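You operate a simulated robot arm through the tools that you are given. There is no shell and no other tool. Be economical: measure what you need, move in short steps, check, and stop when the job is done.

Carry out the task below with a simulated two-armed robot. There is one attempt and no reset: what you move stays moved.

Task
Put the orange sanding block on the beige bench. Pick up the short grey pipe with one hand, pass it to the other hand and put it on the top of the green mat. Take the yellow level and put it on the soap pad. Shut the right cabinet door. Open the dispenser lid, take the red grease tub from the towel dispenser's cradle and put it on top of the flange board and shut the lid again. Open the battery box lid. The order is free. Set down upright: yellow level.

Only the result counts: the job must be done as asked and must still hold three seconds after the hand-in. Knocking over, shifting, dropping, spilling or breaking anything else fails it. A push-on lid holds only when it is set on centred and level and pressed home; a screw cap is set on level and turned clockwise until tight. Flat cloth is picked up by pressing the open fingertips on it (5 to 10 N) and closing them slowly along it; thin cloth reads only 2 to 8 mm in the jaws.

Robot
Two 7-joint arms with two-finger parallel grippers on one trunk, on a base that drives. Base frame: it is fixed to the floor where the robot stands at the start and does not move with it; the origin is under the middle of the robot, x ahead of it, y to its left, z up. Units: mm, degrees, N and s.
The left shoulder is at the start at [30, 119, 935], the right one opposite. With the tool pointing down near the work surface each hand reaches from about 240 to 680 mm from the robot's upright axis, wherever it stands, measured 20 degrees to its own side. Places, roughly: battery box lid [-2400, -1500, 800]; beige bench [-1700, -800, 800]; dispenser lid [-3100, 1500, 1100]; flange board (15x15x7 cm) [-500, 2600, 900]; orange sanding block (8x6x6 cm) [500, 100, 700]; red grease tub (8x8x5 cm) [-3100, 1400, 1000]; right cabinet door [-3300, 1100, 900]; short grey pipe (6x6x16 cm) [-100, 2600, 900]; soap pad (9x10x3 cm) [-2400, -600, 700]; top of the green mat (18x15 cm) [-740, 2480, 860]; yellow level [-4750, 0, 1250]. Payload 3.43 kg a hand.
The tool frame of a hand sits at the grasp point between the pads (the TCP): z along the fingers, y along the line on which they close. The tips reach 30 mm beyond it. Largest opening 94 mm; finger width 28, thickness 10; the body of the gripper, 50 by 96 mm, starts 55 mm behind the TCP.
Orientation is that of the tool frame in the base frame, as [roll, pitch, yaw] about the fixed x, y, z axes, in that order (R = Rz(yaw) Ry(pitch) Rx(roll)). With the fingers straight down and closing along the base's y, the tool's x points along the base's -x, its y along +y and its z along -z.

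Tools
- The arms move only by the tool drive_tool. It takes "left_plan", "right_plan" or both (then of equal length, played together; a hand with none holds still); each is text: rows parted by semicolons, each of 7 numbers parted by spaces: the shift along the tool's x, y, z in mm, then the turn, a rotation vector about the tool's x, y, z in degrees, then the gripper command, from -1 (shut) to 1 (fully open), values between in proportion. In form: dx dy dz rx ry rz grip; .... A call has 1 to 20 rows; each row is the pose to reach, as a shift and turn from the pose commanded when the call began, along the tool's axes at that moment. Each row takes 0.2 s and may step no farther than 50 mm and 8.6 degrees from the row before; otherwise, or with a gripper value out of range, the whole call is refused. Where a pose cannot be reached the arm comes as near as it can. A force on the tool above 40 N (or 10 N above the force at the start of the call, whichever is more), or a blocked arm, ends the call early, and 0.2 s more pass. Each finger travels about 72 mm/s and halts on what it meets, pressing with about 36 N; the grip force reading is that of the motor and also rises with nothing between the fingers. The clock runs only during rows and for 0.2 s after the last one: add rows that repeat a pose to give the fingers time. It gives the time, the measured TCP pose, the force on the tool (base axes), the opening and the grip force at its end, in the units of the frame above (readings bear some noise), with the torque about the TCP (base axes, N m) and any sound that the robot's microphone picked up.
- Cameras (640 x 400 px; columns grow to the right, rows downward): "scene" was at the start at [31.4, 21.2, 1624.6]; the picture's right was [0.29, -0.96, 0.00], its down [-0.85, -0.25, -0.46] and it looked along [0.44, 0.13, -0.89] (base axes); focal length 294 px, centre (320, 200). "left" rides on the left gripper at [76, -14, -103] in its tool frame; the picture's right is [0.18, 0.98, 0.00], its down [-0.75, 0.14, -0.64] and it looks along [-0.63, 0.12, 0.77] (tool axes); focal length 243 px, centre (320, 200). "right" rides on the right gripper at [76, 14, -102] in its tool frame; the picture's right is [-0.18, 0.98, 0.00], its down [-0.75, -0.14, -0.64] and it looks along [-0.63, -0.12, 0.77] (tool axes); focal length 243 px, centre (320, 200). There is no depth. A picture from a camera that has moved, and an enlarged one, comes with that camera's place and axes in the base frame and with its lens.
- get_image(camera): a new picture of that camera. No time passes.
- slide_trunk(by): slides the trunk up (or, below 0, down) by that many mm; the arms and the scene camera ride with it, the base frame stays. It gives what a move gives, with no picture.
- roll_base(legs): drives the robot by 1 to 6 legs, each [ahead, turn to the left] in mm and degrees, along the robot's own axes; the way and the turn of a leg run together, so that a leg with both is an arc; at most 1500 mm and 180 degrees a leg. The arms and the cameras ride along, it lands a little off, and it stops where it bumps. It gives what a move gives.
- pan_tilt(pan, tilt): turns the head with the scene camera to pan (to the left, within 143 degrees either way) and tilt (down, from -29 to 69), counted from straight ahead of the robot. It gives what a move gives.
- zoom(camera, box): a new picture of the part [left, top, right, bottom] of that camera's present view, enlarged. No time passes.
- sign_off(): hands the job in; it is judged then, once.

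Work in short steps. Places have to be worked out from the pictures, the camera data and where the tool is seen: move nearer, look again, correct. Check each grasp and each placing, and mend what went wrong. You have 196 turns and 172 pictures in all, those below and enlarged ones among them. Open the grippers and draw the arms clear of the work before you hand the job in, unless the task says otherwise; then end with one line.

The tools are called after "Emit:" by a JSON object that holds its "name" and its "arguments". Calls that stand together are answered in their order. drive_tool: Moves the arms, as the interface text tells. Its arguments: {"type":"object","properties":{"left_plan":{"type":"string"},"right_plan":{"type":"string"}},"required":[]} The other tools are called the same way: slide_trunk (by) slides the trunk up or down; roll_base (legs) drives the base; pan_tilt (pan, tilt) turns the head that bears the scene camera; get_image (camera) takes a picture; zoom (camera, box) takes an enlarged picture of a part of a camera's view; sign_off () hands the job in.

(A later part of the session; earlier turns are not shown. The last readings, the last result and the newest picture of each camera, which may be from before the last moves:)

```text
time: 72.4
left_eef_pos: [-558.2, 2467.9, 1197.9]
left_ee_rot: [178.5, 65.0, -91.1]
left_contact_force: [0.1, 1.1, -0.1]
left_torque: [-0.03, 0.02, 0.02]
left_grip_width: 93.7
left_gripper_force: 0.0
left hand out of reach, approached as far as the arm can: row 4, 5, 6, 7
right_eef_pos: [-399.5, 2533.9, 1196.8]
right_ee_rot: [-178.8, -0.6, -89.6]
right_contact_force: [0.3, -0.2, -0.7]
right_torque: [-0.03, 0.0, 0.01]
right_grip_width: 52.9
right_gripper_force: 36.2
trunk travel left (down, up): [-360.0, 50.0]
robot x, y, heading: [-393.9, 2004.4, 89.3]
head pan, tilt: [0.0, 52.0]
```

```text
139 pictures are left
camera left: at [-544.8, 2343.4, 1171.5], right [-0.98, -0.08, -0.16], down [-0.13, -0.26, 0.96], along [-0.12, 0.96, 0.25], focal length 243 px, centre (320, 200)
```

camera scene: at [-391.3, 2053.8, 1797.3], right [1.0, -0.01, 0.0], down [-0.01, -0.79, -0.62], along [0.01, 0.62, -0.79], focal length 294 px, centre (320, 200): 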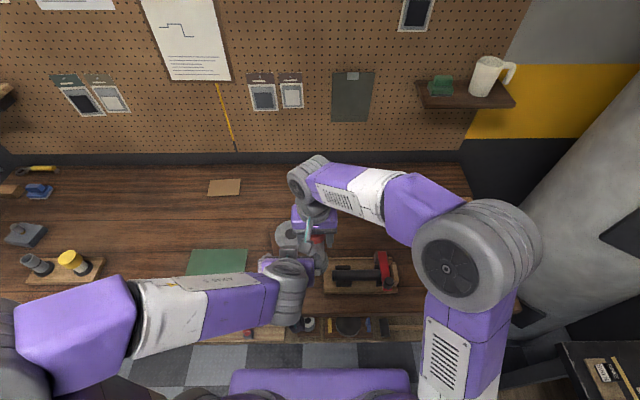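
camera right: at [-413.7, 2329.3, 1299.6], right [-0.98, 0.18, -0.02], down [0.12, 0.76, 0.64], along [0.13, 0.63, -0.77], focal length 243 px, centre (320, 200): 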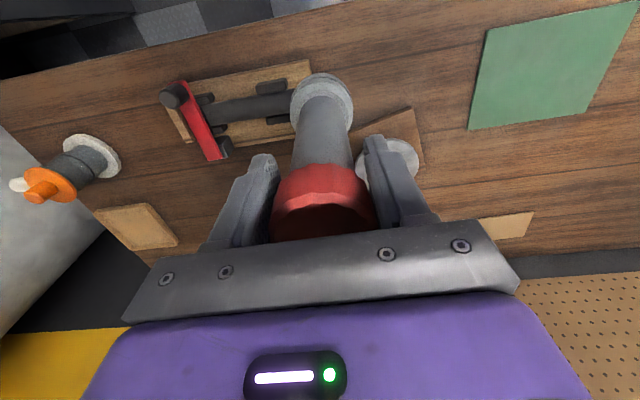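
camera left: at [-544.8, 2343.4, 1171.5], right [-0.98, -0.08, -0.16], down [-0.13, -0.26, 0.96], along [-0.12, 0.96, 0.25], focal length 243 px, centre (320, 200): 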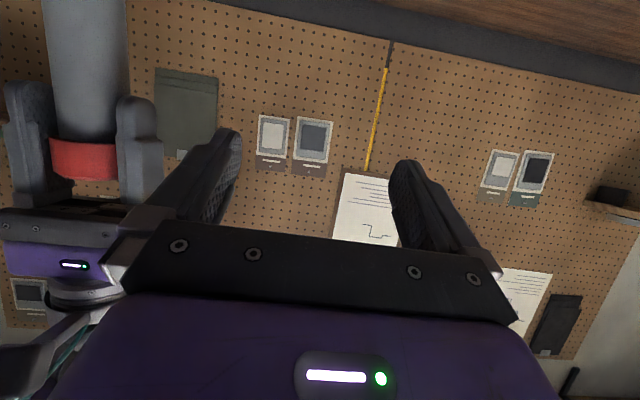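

The left arm's limit is about 465 mm ahead at this tilt, so I move the pipe out to y≈2590 and then slide the left hand sideways behind it.

Emit:
{"name": "drive_tool", "arguments": {"right_plan": "-30 0 0 0 0 0 -1; -56 0 0 0 0 0 -1; -56 0 0 0 0 0 -1; -56 0 0 0 0 0 -1; -56 0 0 0 0 0 -1; -56 0 0 0 0 0 -1", "left_plan": "4 0 8 0 0 0 1; 7 0 16 0 0 0 1; 7 -40 17 0 0 0 1; 7 -80 17 0 0 0 1; 7 -120 17 0 0 0 1; 7 -158 17 0 0 0 1"}}

Emit:
{"name": "get_image", "arguments": {"camera": "left"}}

Emit:
{"name": "get_image", "arguments": {"camera": "right"}}

```text
time: 73.8
left_eef_pos: [-402.5, 2482.0, 1179.9]
left_ee_rot: [178.1, 65.0, -91.5]
left_contact_force: [-0.1, 0.2, -0.1]
left_torque: [0.04, 0.0, 0.0]
left_grip_width: 93.9
left_gripper_force: 0.0
right_eef_pos: [-397.0, 2589.4, 1196.6]
right_ee_rot: [-179.0, -0.6, -89.6]
right_contact_force: [0.7, 0.4, -1.5]
right_torque: [-0.01, 0.01, 0.0]
right_grip_width: 52.9
right_gripper_force: 36.3
trunk travel left (down, up): [-360.0, 50.0]
robot x, y, heading: [-391.7, 2007.5, 89.0]
head pan, tilt: [0.0, 52.0]
```

```text
138 pictures are left
camera left: at [-388.4, 2355.7, 1153.9], right [-0.98, -0.08, -0.15], down [-0.13, -0.27, 0.96], along [-0.12, 0.96, 0.25], focal length 243 px, centre (320, 200)
```

left: 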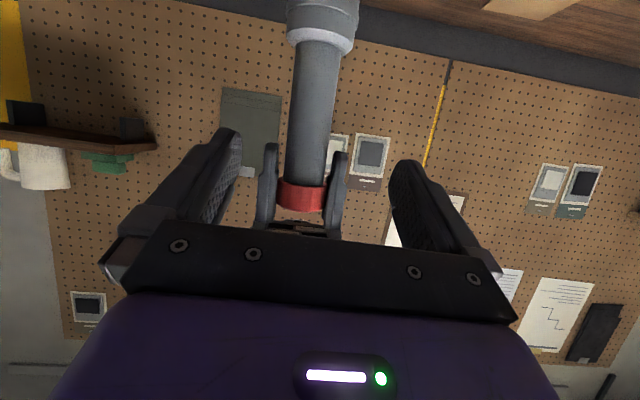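

```text
137 pictures are left
camera right: at [-412.5, 2513.5, 1298.1], right [-0.98, 0.18, -0.02], down [0.12, 0.76, 0.64], along [0.13, 0.63, -0.77], focal length 243 px, centre (320, 200)
```

right: 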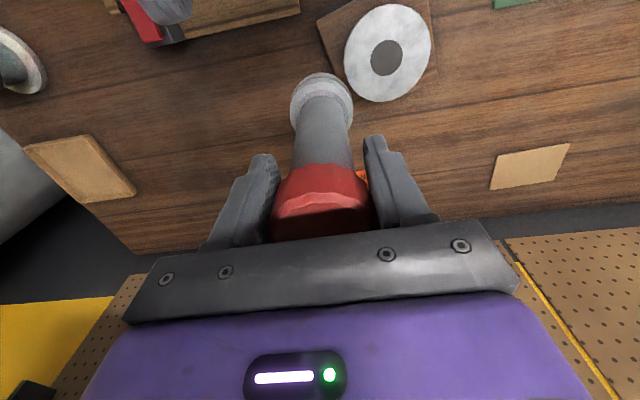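

Left fingers line up with the pipe; free body spans z 1086–1167. I advance the left hand so its TCP meets the pipe at z≈1128 and close.

Emit:
{"name": "drive_tool", "arguments": {"left_plan": "0 -2 35 0 0 0 1; 1 -4 70 0 0 0 1; 2 -5 100 0 0 0 1; 2 -5 119 0 0 0 1; 2 -5 119 0 0 0 0.3; 2 -5 119 0 0 0 -0.2; 2 -5 119 0 0 0 -1; 2 -5 119 0 0 0 -1; 2 -5 119 0 0 0 -1"}}

Emit:
{"name": "get_image", "arguments": {"camera": "left"}}

Emit:
{"name": "get_image", "arguments": {"camera": "right"}}

```text
time: 75.8
left_eef_pos: [-398.8, 2588.7, 1129.5]
left_ee_rot: [178.4, 65.0, -91.4]
left_contact_force: [7.9, 2.7, -1.8]
left_torque: [-0.25, 0.3, -0.16]
left_grip_width: 44.6
left_gripper_force: 36.1
right_eef_pos: [-400.1, 2588.1, 1196.5]
right_ee_rot: [-179.0, -0.5, -89.4]
right_contact_force: [-7.7, -3.3, 0.5]
right_torque: [0.04, 0.25, 0.19]
right_grip_width: 52.8
right_gripper_force: 36.5
trunk travel left (down, up): [-360.0, 50.0]
robot x, y, heading: [-397.0, 2003.6, 89.3]
head pan, tilt: [0.0, 52.0]
```

```text
136 pictures are left
camera left: at [-385.7, 2462.9, 1102.7], right [-0.98, -0.08, -0.15], down [-0.13, -0.26, 0.96], along [-0.12, 0.96, 0.25], focal length 243 px, centre (320, 200)
```

left: 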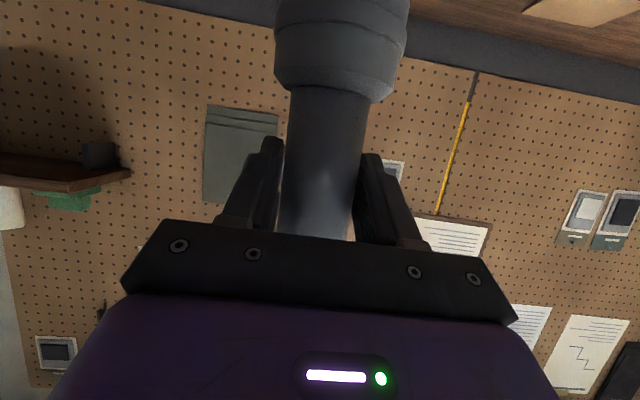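

```text
135 pictures are left
camera right: at [-414.5, 2512.8, 1298.5], right [-0.98, 0.18, -0.02], down [0.12, 0.76, 0.64], along [0.13, 0.63, -0.77], focal length 243 px, centre (320, 200)
```

right: 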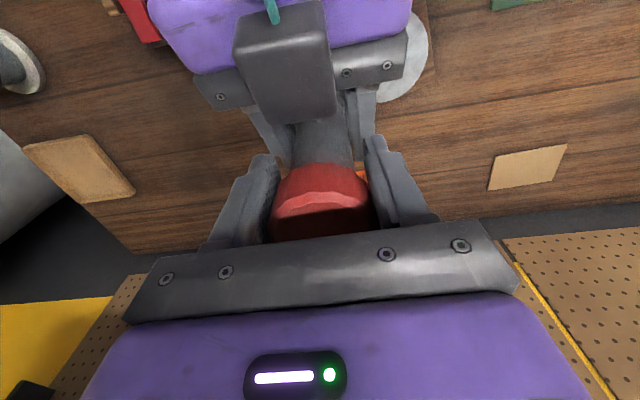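

Left holds the pipe body (44.6 mm). I open the right hand, lift it clear of the cap and move it off to the right.

Emit:
{"name": "drive_tool", "arguments": {"right_plan": "0 0 0 0 0 0 -0.2; 0 0 0 0 0 0 0.6; 0 0 0 0 0 0 0.8; 0 0 -30 0 0 0 0.8; 0 0 -65 0 0 0 0.8; 0 0 -95 0 0 0 0.8; 0 -45 -95 0 0 0 0.8; 0 -90 -95 0 0 0 0.8; 30 -120 -95 0 0 0 1; 70 -140 -95 0 0 0 1; 110 -160 -95 0 0 0 1; 150 -180 -95 0 0 0 1; 190 -190 -95 0 0 0 1"}}

Emit:
{"name": "get_image", "arguments": {"camera": "left"}}

Emit:
{"name": "get_image", "arguments": {"camera": "scene"}}

```text
time: 78.6
left_eef_pos: [-399.7, 2587.2, 1130.0]
left_ee_rot: [178.3, 65.2, -91.3]
left_contact_force: [-0.8, -1.2, -0.3]
left_torque: [0.0, -0.03, 0.01]
left_grip_width: 44.5
left_gripper_force: 36.5
right_eef_pos: [-210.0, 2396.1, 1295.0]
right_ee_rot: [-178.9, -0.3, -89.6]
right_contact_force: [0.1, -0.7, -0.1]
right_torque: [0.01, 0.02, -0.04]
right_grip_width: 94.0
right_gripper_force: 0.1
right hand out of reach, approached as far as the arm can: row 5, 6
trunk travel left (down, up): [-360.0, 50.0]
robot x, y, heading: [-393.9, 2006.2, 89.3]
head pan, tilt: [0.0, 52.0]
```

```text
134 pictures are left
camera left: at [-386.0, 2461.9, 1103.3], right [-0.98, -0.08, -0.15], down [-0.13, -0.27, 0.96], along [-0.12, 0.96, 0.25], focal length 243 px, centre (320, 200)
```

left: 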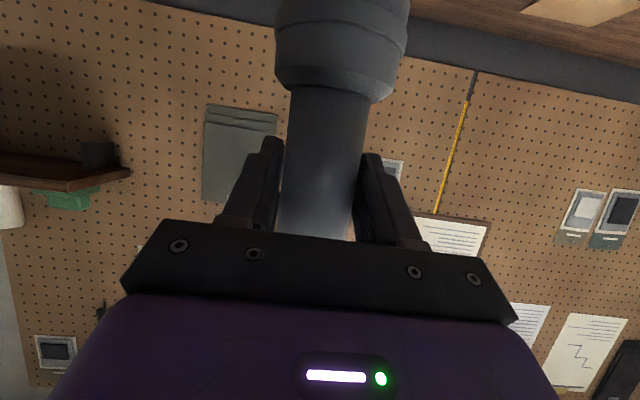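

```text
133 pictures are left
camera scene: at [-390.8, 2051.8, 1797.4], right [1.0, -0.01, 0.0], down [-0.01, -0.79, -0.62], along [0.01, 0.62, -0.79], focal length 294 px, centre (320, 200)
```

scene: 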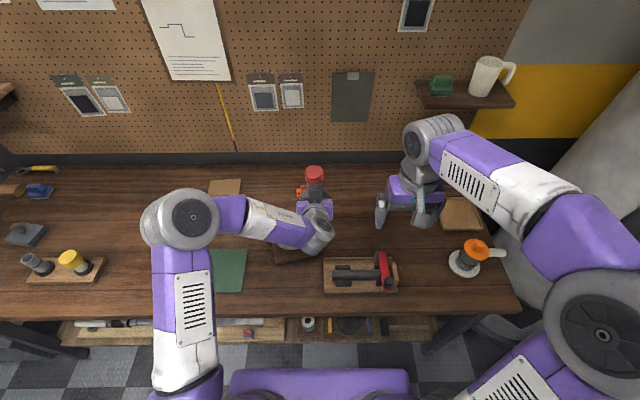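

The left hand alone holds the pipe. I carry it left to above the mat at (-743, 2480).

Emit:
{"name": "drive_tool", "arguments": {"left_plan": "5 43 -12 0 0 0 -1; 11 86 -24 0 0 0 -1; 17 129 -36 0 0 0 -1; 23 172 -48 0 0 0 -1; 28 215 -60 0 0 0 -1; 34 258 -72 0 0 0 -1; 40 300 -85 0 0 0 -1; 45 343 -97 0 0 0 -1"}}

Emit:
{"name": "pan_tilt", "arguments": {"pan": 25, "tilt": 55}}

Emit:
{"name": "get_image", "arguments": {"camera": "scene"}}

```text
time: 80.4
left_eef_pos: [-741.7, 2482.8, 1132.1]
left_ee_rot: [178.3, 65.2, -91.4]
left_contact_force: [-0.2, -0.3, 0.0]
left_torque: [-0.03, 0.0, 0.03]
left_grip_width: 44.3
left_gripper_force: 36.0
right_eef_pos: [-211.2, 2397.6, 1295.1]
right_ee_rot: [-178.9, -0.4, -89.6]
right_contact_force: [0.1, 0.1, -0.3]
right_torque: [-0.02, -0.04, 0.0]
right_grip_width: 93.8
right_gripper_force: 0.0
trunk travel left (down, up): [-360.0, 50.0]
robot x, y, heading: [-391.6, 2005.4, 89.2]
head pan, tilt: [0.0, 52.0]
```

```text
time: 81.3
left_eef_pos: [-739.7, 2483.2, 1130.9]
left_ee_rot: [178.3, 65.2, -91.4]
left_contact_force: [-0.1, -0.8, -1.2]
left_torque: [-0.02, 0.02, 0.01]
left_grip_width: 44.4
left_gripper_force: 36.2
right_eef_pos: [-210.8, 2397.7, 1294.4]
right_ee_rot: [-178.8, -0.4, -89.5]
right_contact_force: [0.3, 0.2, -0.5]
right_torque: [0.03, 0.01, 0.03]
right_grip_width: 93.9
right_gripper_force: 0.0
trunk travel left (down, up): [-360.0, 50.0]
robot x, y, heading: [-392.3, 2007.9, 89.1]
head pan, tilt: [25.0, 55.0]
```

```text
132 pictures are left
camera scene: at [-422.0, 2044.5, 1793.4], right [0.91, 0.41, 0.0], down [0.34, -0.75, -0.57], along [-0.24, 0.52, -0.82], focal length 294 px, centre (320, 200)
```

scene: 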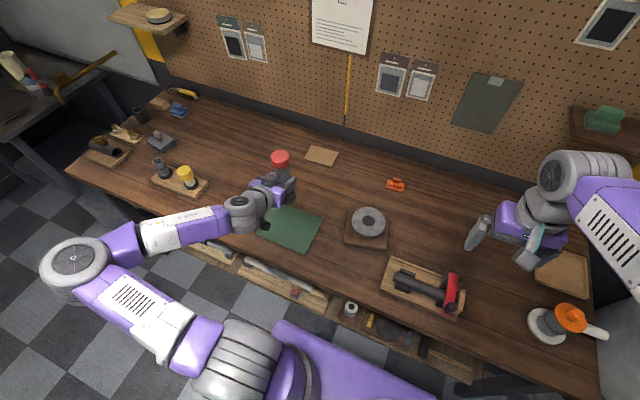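

The mat is right below the pipe. I lower straight down, with small steps near touchdown (expected TCP z≈938).

Emit:
{"name": "drive_tool", "arguments": {"left_plan": "36 0 17 0 0 0 -1; 72 0 34 0 0 0 -1; 109 0 50 0 0 0 -1; 140 0 65 0 0 0 -1; 158 0 73 0 0 0 -1; 165 0 76 0 0 0 -1; 169 0 78 0 0 0 -1"}}

Emit:
{"name": "zoom", "arguments": {"camera": "scene", "box": [210, 150, 350, 270]}}

```text
time: 82.9
left_eef_pos: [-744.7, 2481.4, 945.6]
left_ee_rot: [178.3, 65.1, -91.4]
left_contact_force: [0.2, -0.4, -1.0]
left_torque: [-0.03, 0.0, -0.01]
left_grip_width: 44.2
left_gripper_force: 35.8
right_eef_pos: [-211.0, 2398.1, 1293.9]
right_ee_rot: [-178.9, -0.4, -89.6]
right_contact_force: [-0.1, -0.1, 0.0]
right_torque: [-0.04, 0.0, 0.01]
right_grip_width: 93.6
right_gripper_force: 0.2
trunk travel left (down, up): [-360.0, 50.0]
robot x, y, heading: [-393.7, 2010.2, 89.3]
head pan, tilt: [25.0, 55.0]
```

```text
3.33 times, centred on (280, 210) of scene
camera zoom: at [-421.9, 2044.7, 1793.4], right [0.91, 0.41, 0.0], down [0.34, -0.75, -0.57], along [-0.24, 0.52, -0.82], focal length 980 px, centre (453, 167)
```

zoom: 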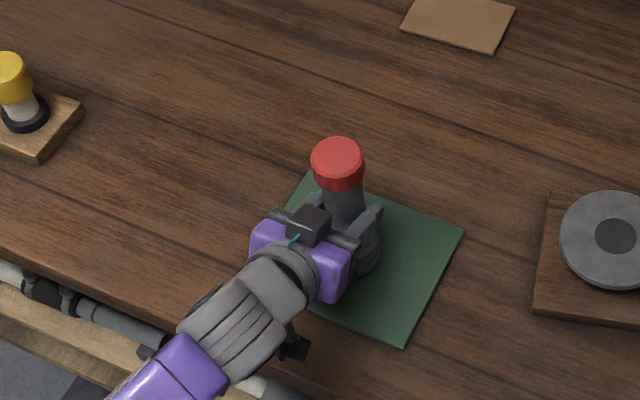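

Over the mat still in air; I continue down in 2 mm steps.

Emit:
{"name": "drive_tool", "arguments": {"left_plan": "1.8 0 0.8 0 0 0 -1; 3.6 0 1.7 0 0 0 -1; 5.4 0 2.5 0 0 0 -1; 7.2 0 3.4 0 0 0 -1; 9 0 4.2 0 0 0 -1"}}

```text
time: 84.1
left_eef_pos: [-743.4, 2479.6, 941.6]
left_ee_rot: [178.1, 65.7, -91.6]
left_contact_force: [-0.6, -3.1, 24.1]
left_torque: [0.32, -0.02, -0.14]
left_grip_width: 44.5
left_gripper_force: 36.0
right_eef_pos: [-210.3, 2395.6, 1294.1]
right_ee_rot: [-178.9, -0.3, -89.6]
right_contact_force: [0.1, 0.1, -0.4]
right_torque: [-0.01, 0.01, -0.05]
right_grip_width: 93.8
right_gripper_force: 0.0
trunk travel left (down, up): [-360.0, 50.0]
robot x, y, heading: [-389.5, 2003.1, 89.3]
head pan, tilt: [25.0, 55.0]
```

Contact (24 N up) at z≈942. I ease up slightly, open, and withdraw along the fingers.

Emit:
{"name": "drive_tool", "arguments": {"left_plan": "-3.6 0 -1.7 0 0 0 -1; -3.6 0 -1.7 0 0 0 -0.3; -3.6 0 -1.7 0 0 0 0.3; -3.6 0 -1.7 0 0 0 1; -3.6 0 -1.7 0 0 0 1; -3.6 0 -20 0 0 0 1; -3.6 0 -50 0 0 0 1; -3.6 0 -80 0 0 0 1"}}

Emit:
{"name": "get_image", "arguments": {"camera": "left"}}

Emit:
{"name": "zoom", "arguments": {"camera": "scene", "box": [210, 150, 350, 270]}}

```text
time: 85.9
left_eef_pos: [-741.5, 2409.2, 972.1]
left_ee_rot: [178.4, 65.1, -91.3]
left_contact_force: [-0.5, 1.3, 0.7]
left_torque: [-0.01, -0.01, 0.01]
left_grip_width: 93.6
left_gripper_force: 0.0
right_eef_pos: [-209.6, 2396.4, 1294.4]
right_ee_rot: [-178.9, -0.3, -89.6]
right_contact_force: [0.5, 0.3, -0.3]
right_torque: [0.0, -0.01, 0.0]
right_grip_width: 94.0
right_gripper_force: 0.2
trunk travel left (down, up): [-360.0, 50.0]
robot x, y, heading: [-391.9, 2003.7, 89.2]
head pan, tilt: [25.0, 55.0]
```

```text
130 pictures are left
camera left: at [-728.6, 2283.5, 945.9], right [-0.98, -0.08, -0.15], down [-0.13, -0.27, 0.96], along [-0.12, 0.96, 0.25], focal length 243 px, centre (320, 200)
```

left: 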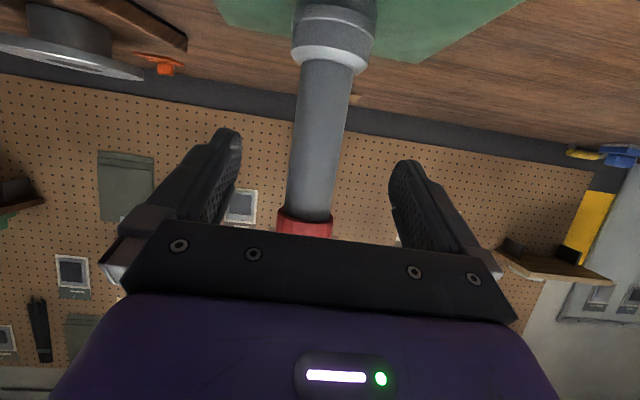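

```text
3.33 times, centred on (280, 210) of scene
camera zoom: at [-421.5, 2043.3, 1793.5], right [0.91, 0.41, 0.0], down [0.34, -0.75, -0.57], along [-0.24, 0.52, -0.82], focal length 980 px, centre (453, 167)
```

zoom: 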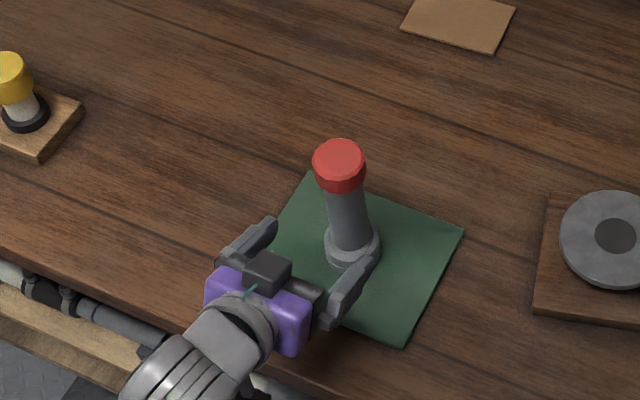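

The pipe stands upright on the mat. I back away, re-tuck the left hand, and drive toward the dispenser side.

Emit:
{"name": "roll_base", "arguments": {"legs": [[-420, 0]]}}

Emit:
{"name": "drive_tool", "arguments": {"left_plan": "0 -15 -2 0 8 0 1; 0 -30 -5 0 16 0 1; 0 -45 -10 0 24 0 1; 0 -60 -15 0 32 0 1; 0 -80 -20 0 40 0 1; 0 -100 -25 0 48 0 1; 0 -120 -30 0 56 0 1; 0 -140 -40 0 64 0 1"}}

Emit:
{"name": "roll_base", "arguments": {"legs": [[0, 90], [1300, 0]]}}

Emit:
{"name": "pan_tilt", "arguments": {"pan": 0, "tilt": 20}}

Emit:
{"name": "get_image", "arguments": {"camera": "scene"}}

```text
time: 88.5
left_eef_pos: [-748.4, 1987.1, 972.2]
left_ee_rot: [178.3, 65.1, -91.2]
left_contact_force: [-0.4, -0.6, -0.8]
left_torque: [0.02, -0.02, -0.03]
left_grip_width: 93.9
left_gripper_force: 0.1
right_eef_pos: [-215.0, 1976.3, 1295.0]
right_ee_rot: [-178.9, -0.4, -89.5]
right_contact_force: [0.3, 0.5, -0.9]
right_torque: [0.03, -0.02, -0.02]
right_grip_width: 93.9
right_gripper_force: 0.1
trunk travel left (down, up): [-360.0, 50.0]
robot x, y, heading: [-398.2, 1584.8, 89.3]
head pan, tilt: [25.0, 55.0]
```

```text
time: 90.3
left_eef_pos: [-608.2, 1951.1, 985.4]
left_ee_rot: [179.1, 1.0, -89.5]
left_contact_force: [0.1, -0.4, -0.1]
left_torque: [-0.02, 0.0, 0.02]
left_grip_width: 94.2
left_gripper_force: 0.0
right_eef_pos: [-214.3, 1976.6, 1294.4]
right_ee_rot: [-178.9, -0.5, -89.5]
right_contact_force: [-0.9, 0.5, -0.8]
right_torque: [-0.02, 0.0, 0.01]
right_grip_width: 93.8
right_gripper_force: 0.0
trunk travel left (down, up): [-360.0, 50.0]
robot x, y, heading: [-399.0, 1586.4, 89.3]
head pan, tilt: [25.0, 55.0]
```

```text
time: 100.8
left_eef_pos: [-2073.7, 1358.1, 985.0]
left_ee_rot: [179.3, 1.1, 1.1]
left_contact_force: [-0.5, 0.3, 0.0]
left_torque: [0.0, -0.01, 0.0]
left_grip_width: 94.0
left_gripper_force: 0.1
right_eef_pos: [-2104.9, 1749.0, 1295.1]
right_ee_rot: [-178.9, -0.3, 1.3]
right_contact_force: [0.6, 0.0, 0.1]
right_torque: [0.01, -0.01, -0.01]
right_grip_width: 94.1
right_gripper_force: 0.0
trunk travel left (down, up): [-360.0, 50.0]
robot x, y, heading: [-1710.1, 1569.4, -180.0]
head pan, tilt: [25.0, 55.0]
```

```text
time: 101.8
left_eef_pos: [-2074.9, 1358.4, 985.4]
left_ee_rot: [179.3, 1.1, 1.1]
left_contact_force: [0.4, 0.2, 0.9]
left_torque: [-0.01, 0.01, 0.01]
left_grip_width: 93.8
left_gripper_force: 0.1
right_eef_pos: [-2104.1, 1750.0, 1294.7]
right_ee_rot: [-178.7, -0.4, 1.3]
right_contact_force: [0.8, -0.3, 0.3]
right_torque: [-0.02, -0.04, 0.0]
right_grip_width: 93.8
right_gripper_force: 0.0
trunk travel left (down, up): [-360.0, 50.0]
robot x, y, heading: [-1710.3, 1574.5, -180.1]
head pan, tilt: [0.0, 20.0]
```

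```text
128 pictures are left
camera scene: at [-1772.1, 1576.3, 1845.4], right [0.0, 1.0, 0.0], down [0.34, 0.0, -0.94], along [-0.94, 0.0, -0.34], focal length 294 px, centre (320, 200)
```

scene: 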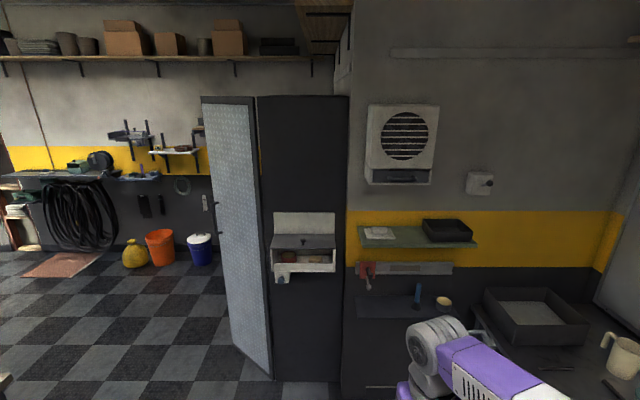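

The dispenser (303,250) is mounted on the dark cabinet side, with the light door panel ajar at its left. I zoom in on both.

Emit:
{"name": "zoom", "arguments": {"camera": "scene", "box": [260, 200, 350, 290]}}

Emit:
{"name": "zoom", "arguments": {"camera": "scene", "box": [190, 80, 360, 390]}}

```text
4.44 times, centred on (305, 245) of scene
camera zoom: at [-1772.1, 1576.3, 1845.4], right [0.0, 1.0, 0.0], down [0.34, 0.0, -0.94], along [-0.94, 0.0, -0.34], focal length 1307 px, centre (387, 0)
```

zoom: 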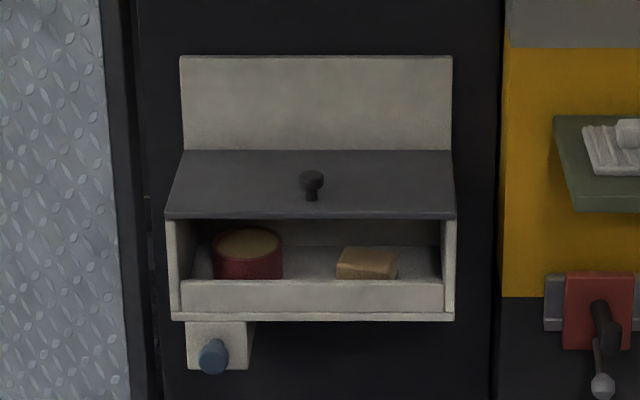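

```text
1.29 times, centred on (275, 235) of scene
camera zoom: at [-1772.1, 1576.3, 1845.4], right [0.0, 1.0, 0.0], down [0.34, 0.0, -0.94], along [-0.94, 0.0, -0.34], focal length 379 px, centre (378, 155)
```

zoom: 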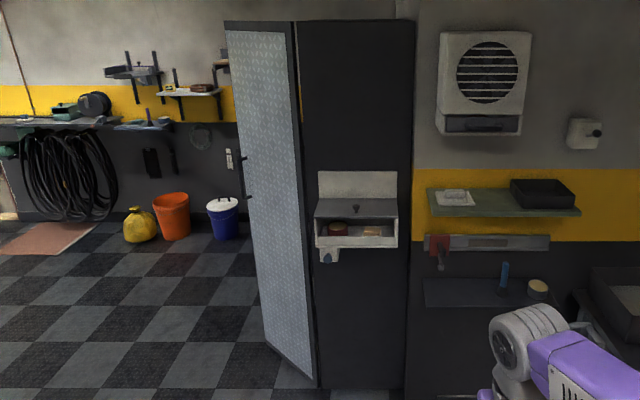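

Geometry so far: cabinet side panel at x≈-3233, lid knob ≈(-3130,1489,1125), tub ≈(-3130,1411,1030). The door leaf is hinged at (-3262,1231) and stands ~45° open toward -y. I drive closer to the dispenser.

Emit:
{"name": "roll_base", "arguments": {"legs": [[0, 8], [780, 0], [0, -8]]}}

Emit:
{"name": "pan_tilt", "arguments": {"pan": 0, "tilt": 40}}

Emit:
{"name": "get_image", "arguments": {"camera": "scene"}}

Emit:
{"name": "get_image", "arguments": {"camera": "right"}}

```text
time: 107.2
left_eef_pos: [-2842.5, 1253.6, 984.5]
left_ee_rot: [179.3, 1.1, 0.5]
left_contact_force: [-0.6, -0.3, -0.2]
left_torque: [0.03, -0.01, 0.02]
left_grip_width: 94.0
left_gripper_force: 0.0
right_eef_pos: [-2869.1, 1647.1, 1294.4]
right_ee_rot: [-178.9, -0.6, 0.6]
right_contact_force: [0.1, -0.2, 0.4]
right_torque: [-0.01, 0.0, 0.04]
right_grip_width: 93.7
right_gripper_force: 0.2
trunk travel left (down, up): [-360.0, 50.0]
robot x, y, heading: [-2477.2, 1467.1, 179.3]
head pan, tilt: [0.0, 20.0]
```

```text
time: 108.0
left_eef_pos: [-2842.8, 1254.2, 985.7]
left_ee_rot: [179.3, 1.1, 0.4]
left_contact_force: [0.0, 0.0, 0.1]
left_torque: [0.01, 0.0, -0.01]
left_grip_width: 93.6
left_gripper_force: 0.1
right_eef_pos: [-2869.8, 1646.7, 1294.8]
right_ee_rot: [-178.8, -0.4, 0.6]
right_contact_force: [0.4, -0.3, -0.1]
right_torque: [0.04, -0.01, 0.02]
right_grip_width: 94.0
right_gripper_force: 0.0
trunk travel left (down, up): [-360.0, 50.0]
robot x, y, heading: [-2477.3, 1468.0, 179.3]
head pan, tilt: [0.0, 40.0]
```

```text
125 pictures are left
camera scene: at [-2530.5, 1469.3, 1814.2], right [0.01, 1.0, 0.0], down [0.64, -0.01, -0.77], along [-0.77, 0.01, -0.64], focal length 294 px, centre (320, 200)
```

scene: 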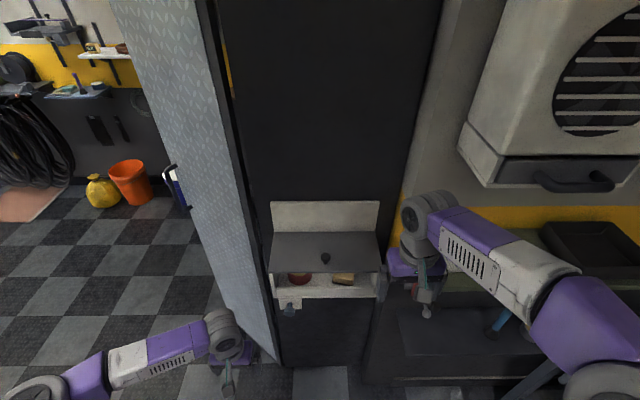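

```text
124 pictures are left
camera right: at [-2792.6, 1630.5, 1396.6], right [-0.17, -0.98, -0.02], down [-0.76, 0.12, 0.64], along [-0.63, 0.13, -0.77], focal length 243 px, centre (320, 200)
```

right: 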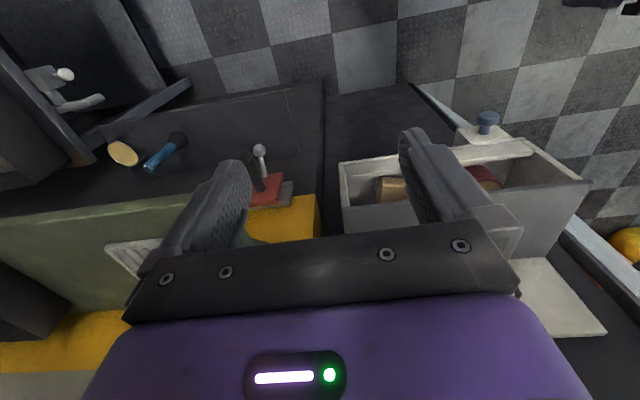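

Knob triangulates to (-3052,1493,1173) with the lid's front edge at x≈-3040 and hinge near x≈-3150, z≈1160. I bring the right hand above the knob for a close look.

Emit:
{"name": "drive_tool", "arguments": {"right_plan": "-30 26 0 0 0 0 0.3; -60 52 0 0 0 0 0; -90 78 0 0 0 0 0; -120 104 15 0 0 0 0; -150 130 30 0 0 0 0; -180 154 40 0 0 0 0"}}

Emit:
{"name": "get_image", "arguments": {"camera": "right"}}

Emit:
{"name": "zoom", "arguments": {"camera": "scene", "box": [240, 180, 420, 320]}}

```text
time: 109.5
left_eef_pos: [-2843.9, 1253.2, 984.5]
left_ee_rot: [179.2, 1.1, 0.3]
left_contact_force: [0.4, -0.1, 0.1]
left_torque: [0.01, 0.0, 0.02]
left_grip_width: 93.9
left_gripper_force: 0.1
right_eef_pos: [-3047.8, 1487.9, 1249.7]
right_ee_rot: [-178.9, -0.6, 0.7]
right_contact_force: [-0.5, 0.3, -0.1]
right_torque: [0.01, -0.04, -0.02]
right_grip_width: 46.9
right_gripper_force: 0.0
trunk travel left (down, up): [-360.0, 50.0]
robot x, y, heading: [-2476.0, 1470.2, 179.5]
head pan, tilt: [0.0, 40.0]
```

```text
123 pictures are left
camera right: at [-2971.6, 1471.2, 1352.7], right [-0.17, -0.98, -0.02], down [-0.76, 0.12, 0.64], along [-0.62, 0.13, -0.77], focal length 243 px, centre (320, 200)
```

right: 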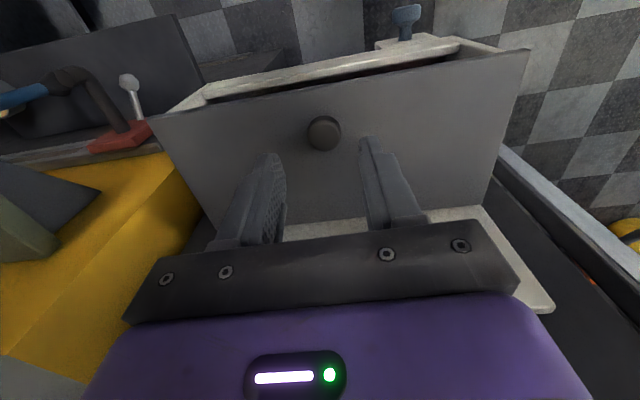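

```text
2.86 times, centred on (330, 250) of scene
camera zoom: at [-2532.6, 1468.0, 1814.0], right [0.01, 1.0, 0.0], down [0.64, -0.01, -0.77], along [-0.77, 0.01, -0.64], focal length 840 px, centre (291, 57)
```

zoom: 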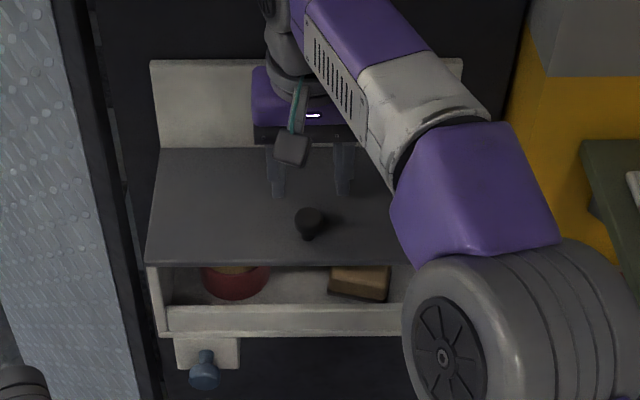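

Knob top is at about (-3049,1487,1173), centred under the hand. I descend 72 mm and close on it.

Emit:
{"name": "drive_tool", "arguments": {"right_plan": "0 0 30 0 0 0 0; -1 0 55 0 0 0 0; -1 0 66 0 0 0 0; -1 0 72 0 0 0 0; -1 0 72 0 0 0 -0.5; -1 0 72 0 0 0 -1; -1 0 72 0 0 0 -1"}}

Emit:
{"name": "get_image", "arguments": {"camera": "right"}}

```text
time: 111.0
left_eef_pos: [-2842.1, 1252.8, 984.1]
left_ee_rot: [179.4, 1.1, 0.4]
left_contact_force: [0.7, 0.5, -0.5]
left_torque: [-0.01, 0.04, 0.01]
left_grip_width: 93.9
left_gripper_force: 0.1
right_eef_pos: [-3048.0, 1487.0, 1177.3]
right_ee_rot: [-179.0, -0.5, 0.9]
right_contact_force: [-2.1, -21.1, -2.1]
right_torque: [-0.5, -0.16, 0.34]
right_grip_width: 26.8
right_gripper_force: 45.3
trunk travel left (down, up): [-360.0, 50.0]
robot x, y, heading: [-2475.8, 1464.4, 179.4]
head pan, tilt: [0.0, 40.0]
```

```text
121 pictures are left
camera right: at [-2971.2, 1471.6, 1280.0], right [-0.17, -0.99, -0.02], down [-0.76, 0.12, 0.64], along [-0.63, 0.12, -0.77], focal length 243 px, centre (320, 200)
```

right: 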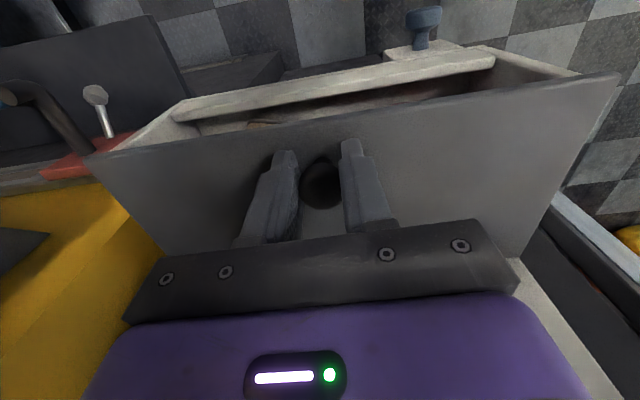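

Knob gripped (27 mm). The lid's knob faces the wall once open, so I lift along the arc about the hinge with the fingers tilting only slightly; first to ~45°.

Emit:
{"name": "drive_tool", "arguments": {"right_plan": "-1 0 -14 0 2.5 0 -1; -4.4 0 -27.8 0 5 0 -1; -9 0 -41 0 7.5 0 -1; -15.7 0 -53.6 0 10 0 -1; -24 0 -65.5 0 12.5 0 -1; -33.5 0 -76 0 15 0 -1"}}

Emit:
{"name": "zoom", "arguments": {"camera": "scene", "box": [240, 180, 420, 320]}}

```text
time: 112.0
left_eef_pos: [-2844.5, 1254.3, 984.6]
left_ee_rot: [179.2, 1.0, 0.5]
left_contact_force: [0.1, 0.1, 0.4]
left_torque: [0.0, 0.02, -0.02]
left_grip_width: 93.8
left_gripper_force: 0.2
right_eef_pos: [-3057.9, 1488.1, 1214.8]
right_ee_rot: [-179.8, -7.9, 0.9]
right_contact_force: [-22.0, -15.8, -13.5]
right_torque: [-0.44, 0.42, 0.03]
right_grip_width: 27.0
right_gripper_force: 44.6
right hand out of reach, approached as far as the arm can: row 3, 4
trunk travel left (down, up): [-360.0, 50.0]
robot x, y, heading: [-2474.4, 1468.2, 179.4]
head pan, tilt: [0.0, 40.0]
stopped in row 4 (right hand): the force on the tool passed its limit at 41 N (the readings are from after the stop); the commanded pose is now the measured one
```

```text
2.86 times, centred on (330, 250) of scene
camera zoom: at [-2535.4, 1468.8, 1814.0], right [0.01, 1.0, 0.0], down [0.64, 0.0, -0.76], along [-0.76, 0.01, -0.64], focal length 840 px, centre (291, 57)
```

zoom: 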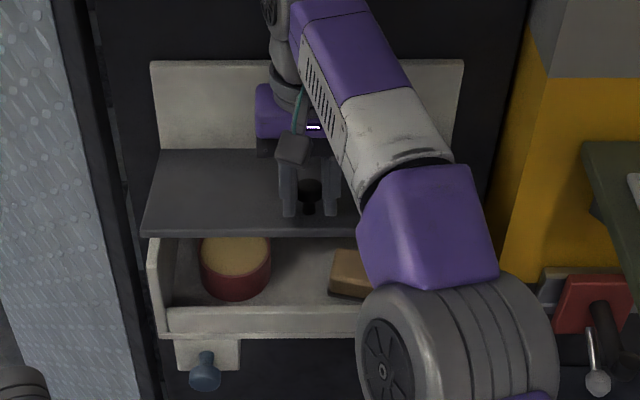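

The lid is lifting as modelled, but the arm is at full reach. I release the knob to see whether the lid stays, then move the base closer.

Emit:
{"name": "drive_tool", "arguments": {"right_plan": "0 0 0 0 0 0 -0.6; 0 0 0 0 0 0 0; 0 0 0 0 0 0 0; 0 0 -30 0 -4 0 0; 30 0 -60 0 -8 0 0"}}

Emit:
{"name": "zoom", "arguments": {"camera": "scene", "box": [240, 180, 420, 320]}}

```text
time: 113.2
left_eef_pos: [-2841.8, 1253.6, 985.4]
left_ee_rot: [179.4, 1.2, 0.5]
left_contact_force: [0.2, -0.4, 0.4]
left_torque: [-0.02, 0.04, -0.05]
left_grip_width: 93.9
left_gripper_force: 0.0
right_eef_pos: [-3031.1, 1490.3, 1283.3]
right_ee_rot: [-179.2, 0.0, 0.7]
right_contact_force: [1.0, -0.1, -0.3]
right_torque: [0.0, -0.01, 0.01]
right_grip_width: 46.9
right_gripper_force: 0.0
trunk travel left (down, up): [-360.0, 50.0]
robot x, y, heading: [-2474.6, 1464.3, 179.4]
head pan, tilt: [0.0, 40.0]
```

```text
2.86 times, centred on (330, 250) of scene
camera zoom: at [-2527.9, 1469.5, 1814.3], right [0.01, 1.0, 0.0], down [0.64, -0.01, -0.77], along [-0.77, 0.01, -0.64], focal length 840 px, centre (291, 57)
```

zoom: 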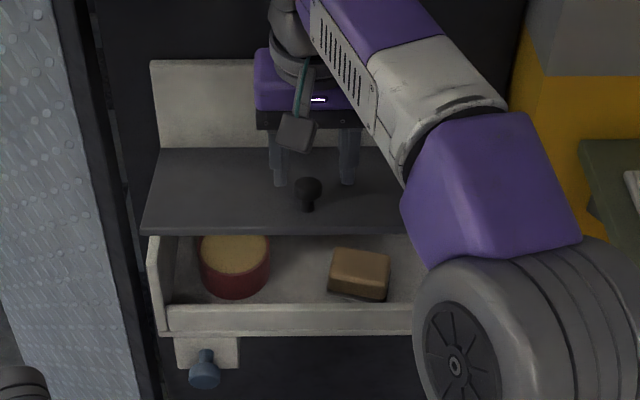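

The lid stays where it is left (friction hinge). I'll push it fully open from beneath: draw the right hand back, close it, and point it forward at z≈1145.

Emit:
{"name": "drive_tool", "arguments": {"right_plan": "30 -5 0 0 -4 0 -1; 70 -10 0 0 -12 0 -1; 95 -15 10 0 -20 0 -1; 110 -20 25 0 -28 0 -1; 115 -25 45 0 -36 0 -1; 115 -30 65 0 -44 0 -1; 110 -35 85 0 -52 0 -1; 100 -40 105 0 -60 0 -1; 92 -43 120 0 -68 0 -1; 85 -45 130 0 -76 0 -1; 81 -45 138 0 -80 0 -1"}}

Emit:
{"name": "get_image", "arguments": {"camera": "scene"}}

Emit:
{"name": "get_image", "arguments": {"camera": "right"}}

```text
time: 115.6
left_eef_pos: [-2842.6, 1253.8, 984.9]
left_ee_rot: [179.2, 1.2, 0.5]
left_contact_force: [-0.3, -0.3, 0.4]
left_torque: [0.01, -0.01, -0.01]
left_grip_width: 93.9
left_gripper_force: 0.1
right_eef_pos: [-2953.1, 1539.4, 1144.2]
right_ee_rot: [-176.2, 80.0, 4.5]
right_contact_force: [0.0, 0.2, 0.4]
right_torque: [0.01, 0.0, -0.04]
right_grip_width: 0.0
right_gripper_force: 32.6
trunk travel left (down, up): [-360.0, 50.0]
robot x, y, heading: [-2474.2, 1464.1, 179.7]
head pan, tilt: [0.0, 40.0]
```

```text
118 pictures are left
camera scene: at [-2531.2, 1469.2, 1814.1], right [0.01, 1.0, 0.0], down [0.64, -0.01, -0.77], along [-0.77, 0.01, -0.64], focal length 294 px, centre (320, 200)
```

scene: 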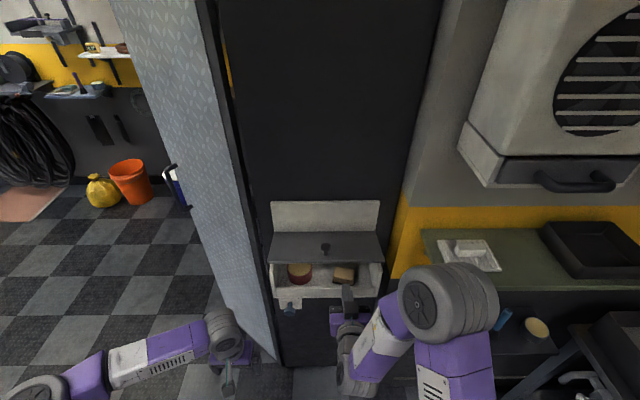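

```text
117 pictures are left
camera right: at [-2837.6, 1526.2, 1086.5], right [-0.02, -0.99, 0.17], down [0.5, 0.14, 0.86], along [-0.87, 0.1, 0.49], focal length 243 px, centre (320, 200)
```

right: 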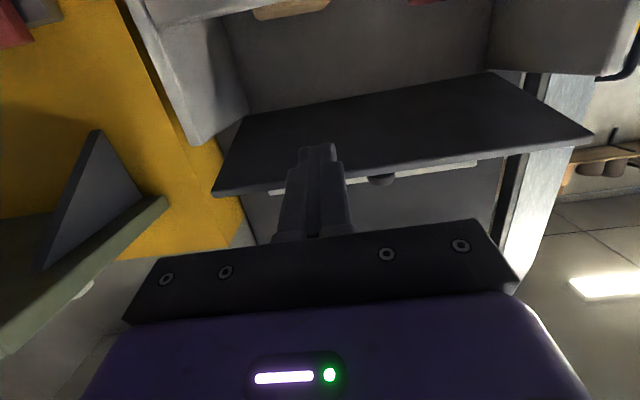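

The fingertips are below and in front of the lid edge. I advance under the lid and sweep it up and back to about 75°.

Emit:
{"name": "drive_tool", "arguments": {"right_plan": "-7 0 40.4 0 0 0 -1; -13.9 0 80.8 0 0 0 -1; -28 0 78 0 0 0 -1; -43.5 0 75.7 0 0 0 -1; -58 0 73 0 0 0 -1; -73 0 70.6 0 0 0 -1; -96 0 74.7 0 0 0 -1; -115 0 78.5 0 0 0 -1; -133 0 95.7 0 0 0 -1; -143.5 0 114 0 0 0 -1"}}

Emit:
{"name": "zoom", "arguments": {"camera": "scene", "box": [240, 160, 420, 320]}}

```text
time: 117.8
left_eef_pos: [-2843.7, 1253.9, 984.4]
left_ee_rot: [179.3, 1.1, 0.6]
left_contact_force: [0.0, -0.2, 0.4]
left_torque: [0.01, 0.02, -0.05]
left_grip_width: 93.8
left_gripper_force: 0.2
right_eef_pos: [-3089.4, 1534.6, 1264.6]
right_ee_rot: [-175.7, 79.8, 5.0]
right_contact_force: [0.0, -0.4, -0.2]
right_torque: [0.01, 0.0, -0.01]
right_grip_width: 0.0
right_gripper_force: 32.8
trunk travel left (down, up): [-360.0, 50.0]
robot x, y, heading: [-2473.1, 1464.7, 179.6]
head pan, tilt: [0.0, 40.0]
```

```text
2.50 times, centred on (330, 240) of scene
camera zoom: at [-2531.4, 1469.2, 1814.1], right [0.01, 1.0, 0.0], down [0.64, -0.01, -0.77], along [-0.77, 0.01, -0.64], focal length 735 px, centre (295, 100)
```

zoom: 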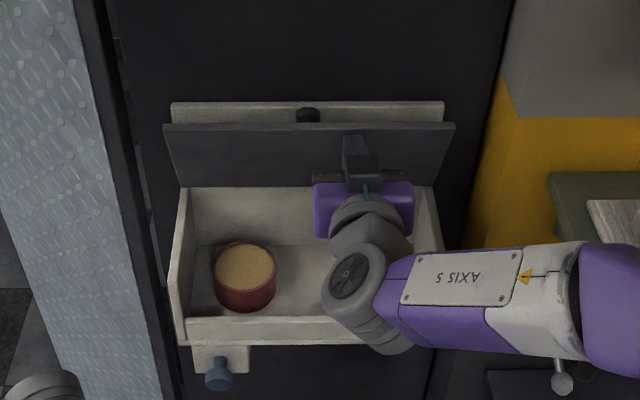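

The lid stands nearly vertical with no force on the hand. I withdraw the right hand straight back and un-tilt it, then check that the lid stays.

Emit:
{"name": "drive_tool", "arguments": {"right_plan": "5 0 -30 0 0 0 -1; 12 0 -70 0 0 0 -1; 20 0 -115 0 0 0 -1; 27 0 -160 0 0 0 -1; 27 -25 -185 0 8 0 0; 27 -50 -200 0 16 0 1; 27 -75 -200 0 24 0 1; 27 -100 -200 0 32 0 1; 27 -115 -200 0 40 0 1; 27 -120 -200 0 48 0 1; 27 -120 -200 0 56 0 1; 27 -120 -200 0 64 0 1; 27 -120 -200 0 72 0 1; 27 -120 -200 0 80 0 1"}}

Emit:
{"name": "get_image", "arguments": {"camera": "scene"}}

Emit:
{"name": "get_image", "arguments": {"camera": "left"}}

```text
time: 120.8
left_eef_pos: [-2843.4, 1254.3, 984.0]
left_ee_rot: [179.3, 1.1, 0.5]
left_contact_force: [0.5, -0.1, 0.5]
left_torque: [-0.03, 0.0, -0.01]
left_grip_width: 94.1
left_gripper_force: 0.0
right_eef_pos: [-2889.3, 1656.6, 1275.5]
right_ee_rot: [-179.3, -0.3, 0.8]
right_contact_force: [0.1, -0.1, 0.0]
right_torque: [0.01, -0.04, 0.02]
right_grip_width: 94.0
right_gripper_force: 0.1
right hand out of reach, approached as far as the arm can: row 5, 6
trunk travel left (down, up): [-360.0, 50.0]
robot x, y, heading: [-2477.0, 1466.4, 179.8]
head pan, tilt: [0.0, 40.0]
```

```text
115 pictures are left
camera scene: at [-2532.2, 1469.3, 1814.0], right [0.01, 1.0, 0.0], down [0.64, -0.01, -0.77], along [-0.77, 0.01, -0.64], focal length 294 px, centre (320, 200)
```

scene: 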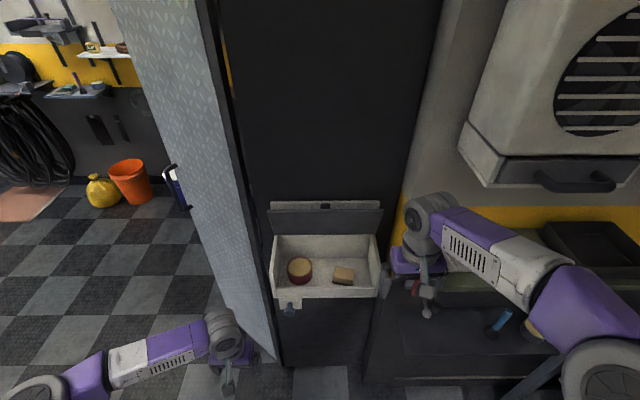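

```text
114 pictures are left
camera left: at [-2766.4, 1269.8, 1085.2], right [0.19, -0.98, 0.01], down [-0.74, -0.14, 0.66], along [-0.64, -0.13, -0.75], focal length 243 px, centre (320, 200)
```

left: 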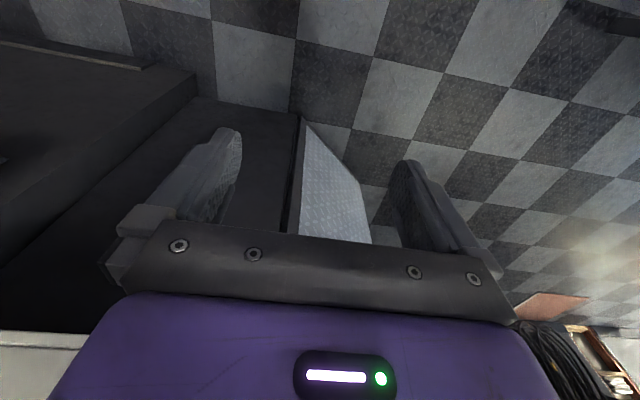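

The lid holds open. The tub's top centre triangulates to (-3107,1414,1061). I bring the left hand up and over, tilted 30° so its wrist stays clear of the lid, for a close look.

Emit:
{"name": "drive_tool", "arguments": {"left_plan": "0 -20 -45 0 0 0 1; 0 -40 -90 0 0 0 1; -10 -70 -130 0 0 0 1; -40 -95 -153 0 -7.5 0 1; -80 -120 -153 0 -15 0 1; -120 -140 -153 0 -22 0 1; -165 -155 -153 0 -29 0 1; -205 -160 -153 0 -29 0 1"}}

Emit:
{"name": "get_image", "arguments": {"camera": "left"}}

Emit:
{"name": "zoom", "arguments": {"camera": "scene", "box": [240, 160, 420, 320]}}

```text
refused: row 3 steps farther than a row can; nothing moved
```

```text
113 pictures are left
camera left: at [-2766.4, 1269.8, 1085.2], right [0.19, -0.98, 0.01], down [-0.74, -0.14, 0.66], along [-0.64, -0.13, -0.75], focal length 243 px, centre (320, 200)
```

left: 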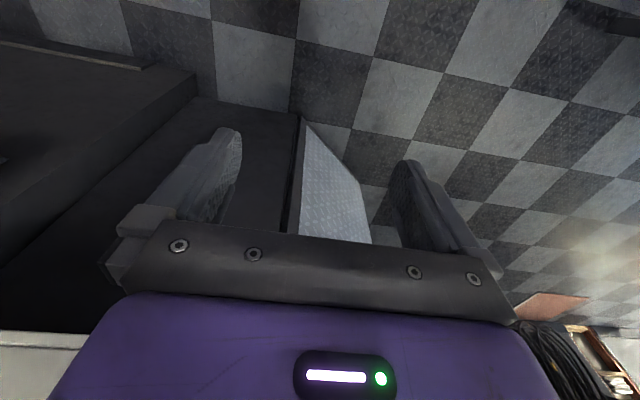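

```text
2.50 times, centred on (330, 240) of scene
camera zoom: at [-2532.2, 1469.3, 1814.0], right [0.01, 1.0, 0.0], down [0.64, -0.01, -0.77], along [-0.77, 0.01, -0.64], focal length 735 px, centre (295, 100)
```

zoom: 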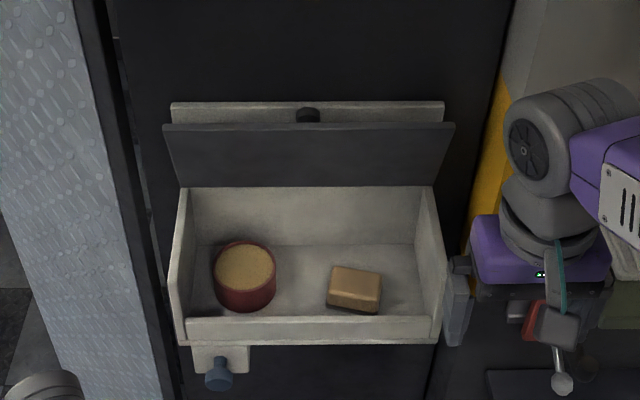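

Row step too long; I resend with smaller steps.

Emit:
{"name": "drive_tool", "arguments": {"left_plan": "0 -15 -40 0 0 0 1; 0 -30 -80 0 0 0 1; -5 -50 -115 0 0 0 1; -20 -75 -145 0 0 0 1; -50 -95 -153 0 -7.5 0 1; -85 -120 -153 0 -15 0 1; -120 -140 -153 0 -22 0 1; -160 -155 -153 0 -29 0 1; -205 -160 -153 0 -29 0 1"}}

Emit:
{"name": "get_image", "arguments": {"camera": "left"}}

```text
time: 122.8
left_eef_pos: [-3043.7, 1414.3, 1137.5]
left_ee_rot: [179.2, 30.1, 0.1]
left_contact_force: [-0.6, 0.1, -0.1]
left_torque: [-0.02, -0.02, -0.01]
left_grip_width: 93.9
left_gripper_force: 0.0
right_eef_pos: [-2890.4, 1658.3, 1275.2]
right_ee_rot: [-179.3, -0.1, 0.8]
right_contact_force: [0.0, -0.1, 0.3]
right_torque: [-0.01, 0.03, 0.02]
right_grip_width: 93.8
right_gripper_force: 0.1
trunk travel left (down, up): [-360.0, 50.0]
robot x, y, heading: [-2476.4, 1467.2, 179.6]
head pan, tilt: [0.0, 40.0]
```

```text
111 pictures are left
camera left: at [-2926.7, 1429.7, 1187.7], right [0.17, -0.98, -0.08], down [-0.33, -0.13, 0.94], along [-0.93, -0.13, -0.34], focal length 243 px, centre (320, 200)
```

left: 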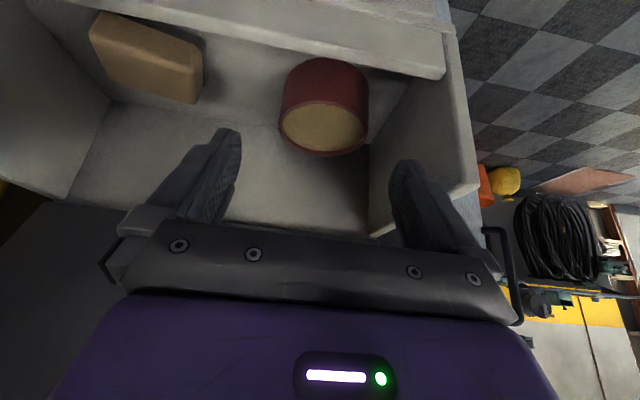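

The tub centre is about (-3107,1410), top ~1052; the fingers need a 4 mm shift. I descend along the tilted fingers and close.

Emit:
{"name": "drive_tool", "arguments": {"left_plan": "-1 4 30 0 0 0 1; -3 4 60 0 0 0 1; -5 4 85 0 0 0 1; -6 4 102 0 0 0 1; -7 4 112 0 0 0 1; -7 4 112 0 0 0 0.6; -7 4 112 0 0 0 -1; -7 4 112 0 0 0 -1"}}

Emit:
{"name": "get_image", "arguments": {"camera": "left"}}

Emit:
{"name": "zoom", "arguments": {"camera": "scene", "box": [240, 160, 420, 320]}}

```text
time: 124.6
left_eef_pos: [-3108.3, 1408.0, 1046.9]
left_ee_rot: [179.2, 30.3, 0.0]
left_contact_force: [-0.7, -1.0, 1.3]
left_torque: [-0.14, 0.13, -0.02]
left_grip_width: 82.2
left_gripper_force: 36.5
right_eef_pos: [-2887.7, 1657.7, 1275.2]
right_ee_rot: [-179.4, -0.2, 0.7]
right_contact_force: [-0.4, -1.1, -0.8]
right_torque: [-0.02, -0.02, 0.01]
right_grip_width: 94.0
right_gripper_force: 0.0
trunk travel left (down, up): [-360.0, 50.0]
robot x, y, heading: [-2478.4, 1470.0, 179.2]
head pan, tilt: [0.0, 40.0]
```

```text
110 pictures are left
camera left: at [-2991.7, 1424.1, 1097.0], right [0.17, -0.98, -0.08], down [-0.33, -0.13, 0.94], along [-0.93, -0.13, -0.34], focal length 243 px, centre (320, 200)
```

left: 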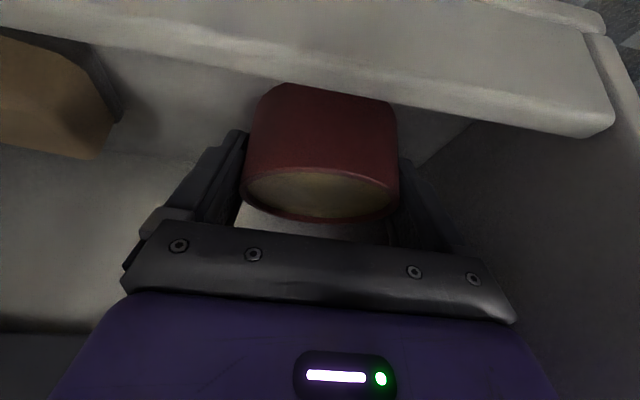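

```text
2.50 times, centred on (330, 240) of scene
camera zoom: at [-2530.8, 1469.2, 1814.1], right [0.01, 1.0, 0.0], down [0.64, -0.01, -0.77], along [-0.77, 0.01, -0.64], focal length 735 px, centre (295, 100)
```

zoom: 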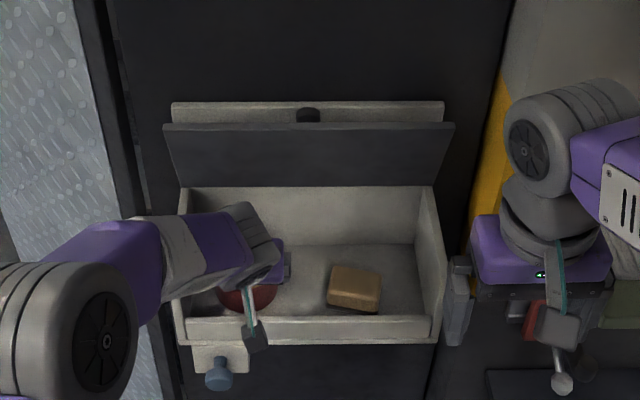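

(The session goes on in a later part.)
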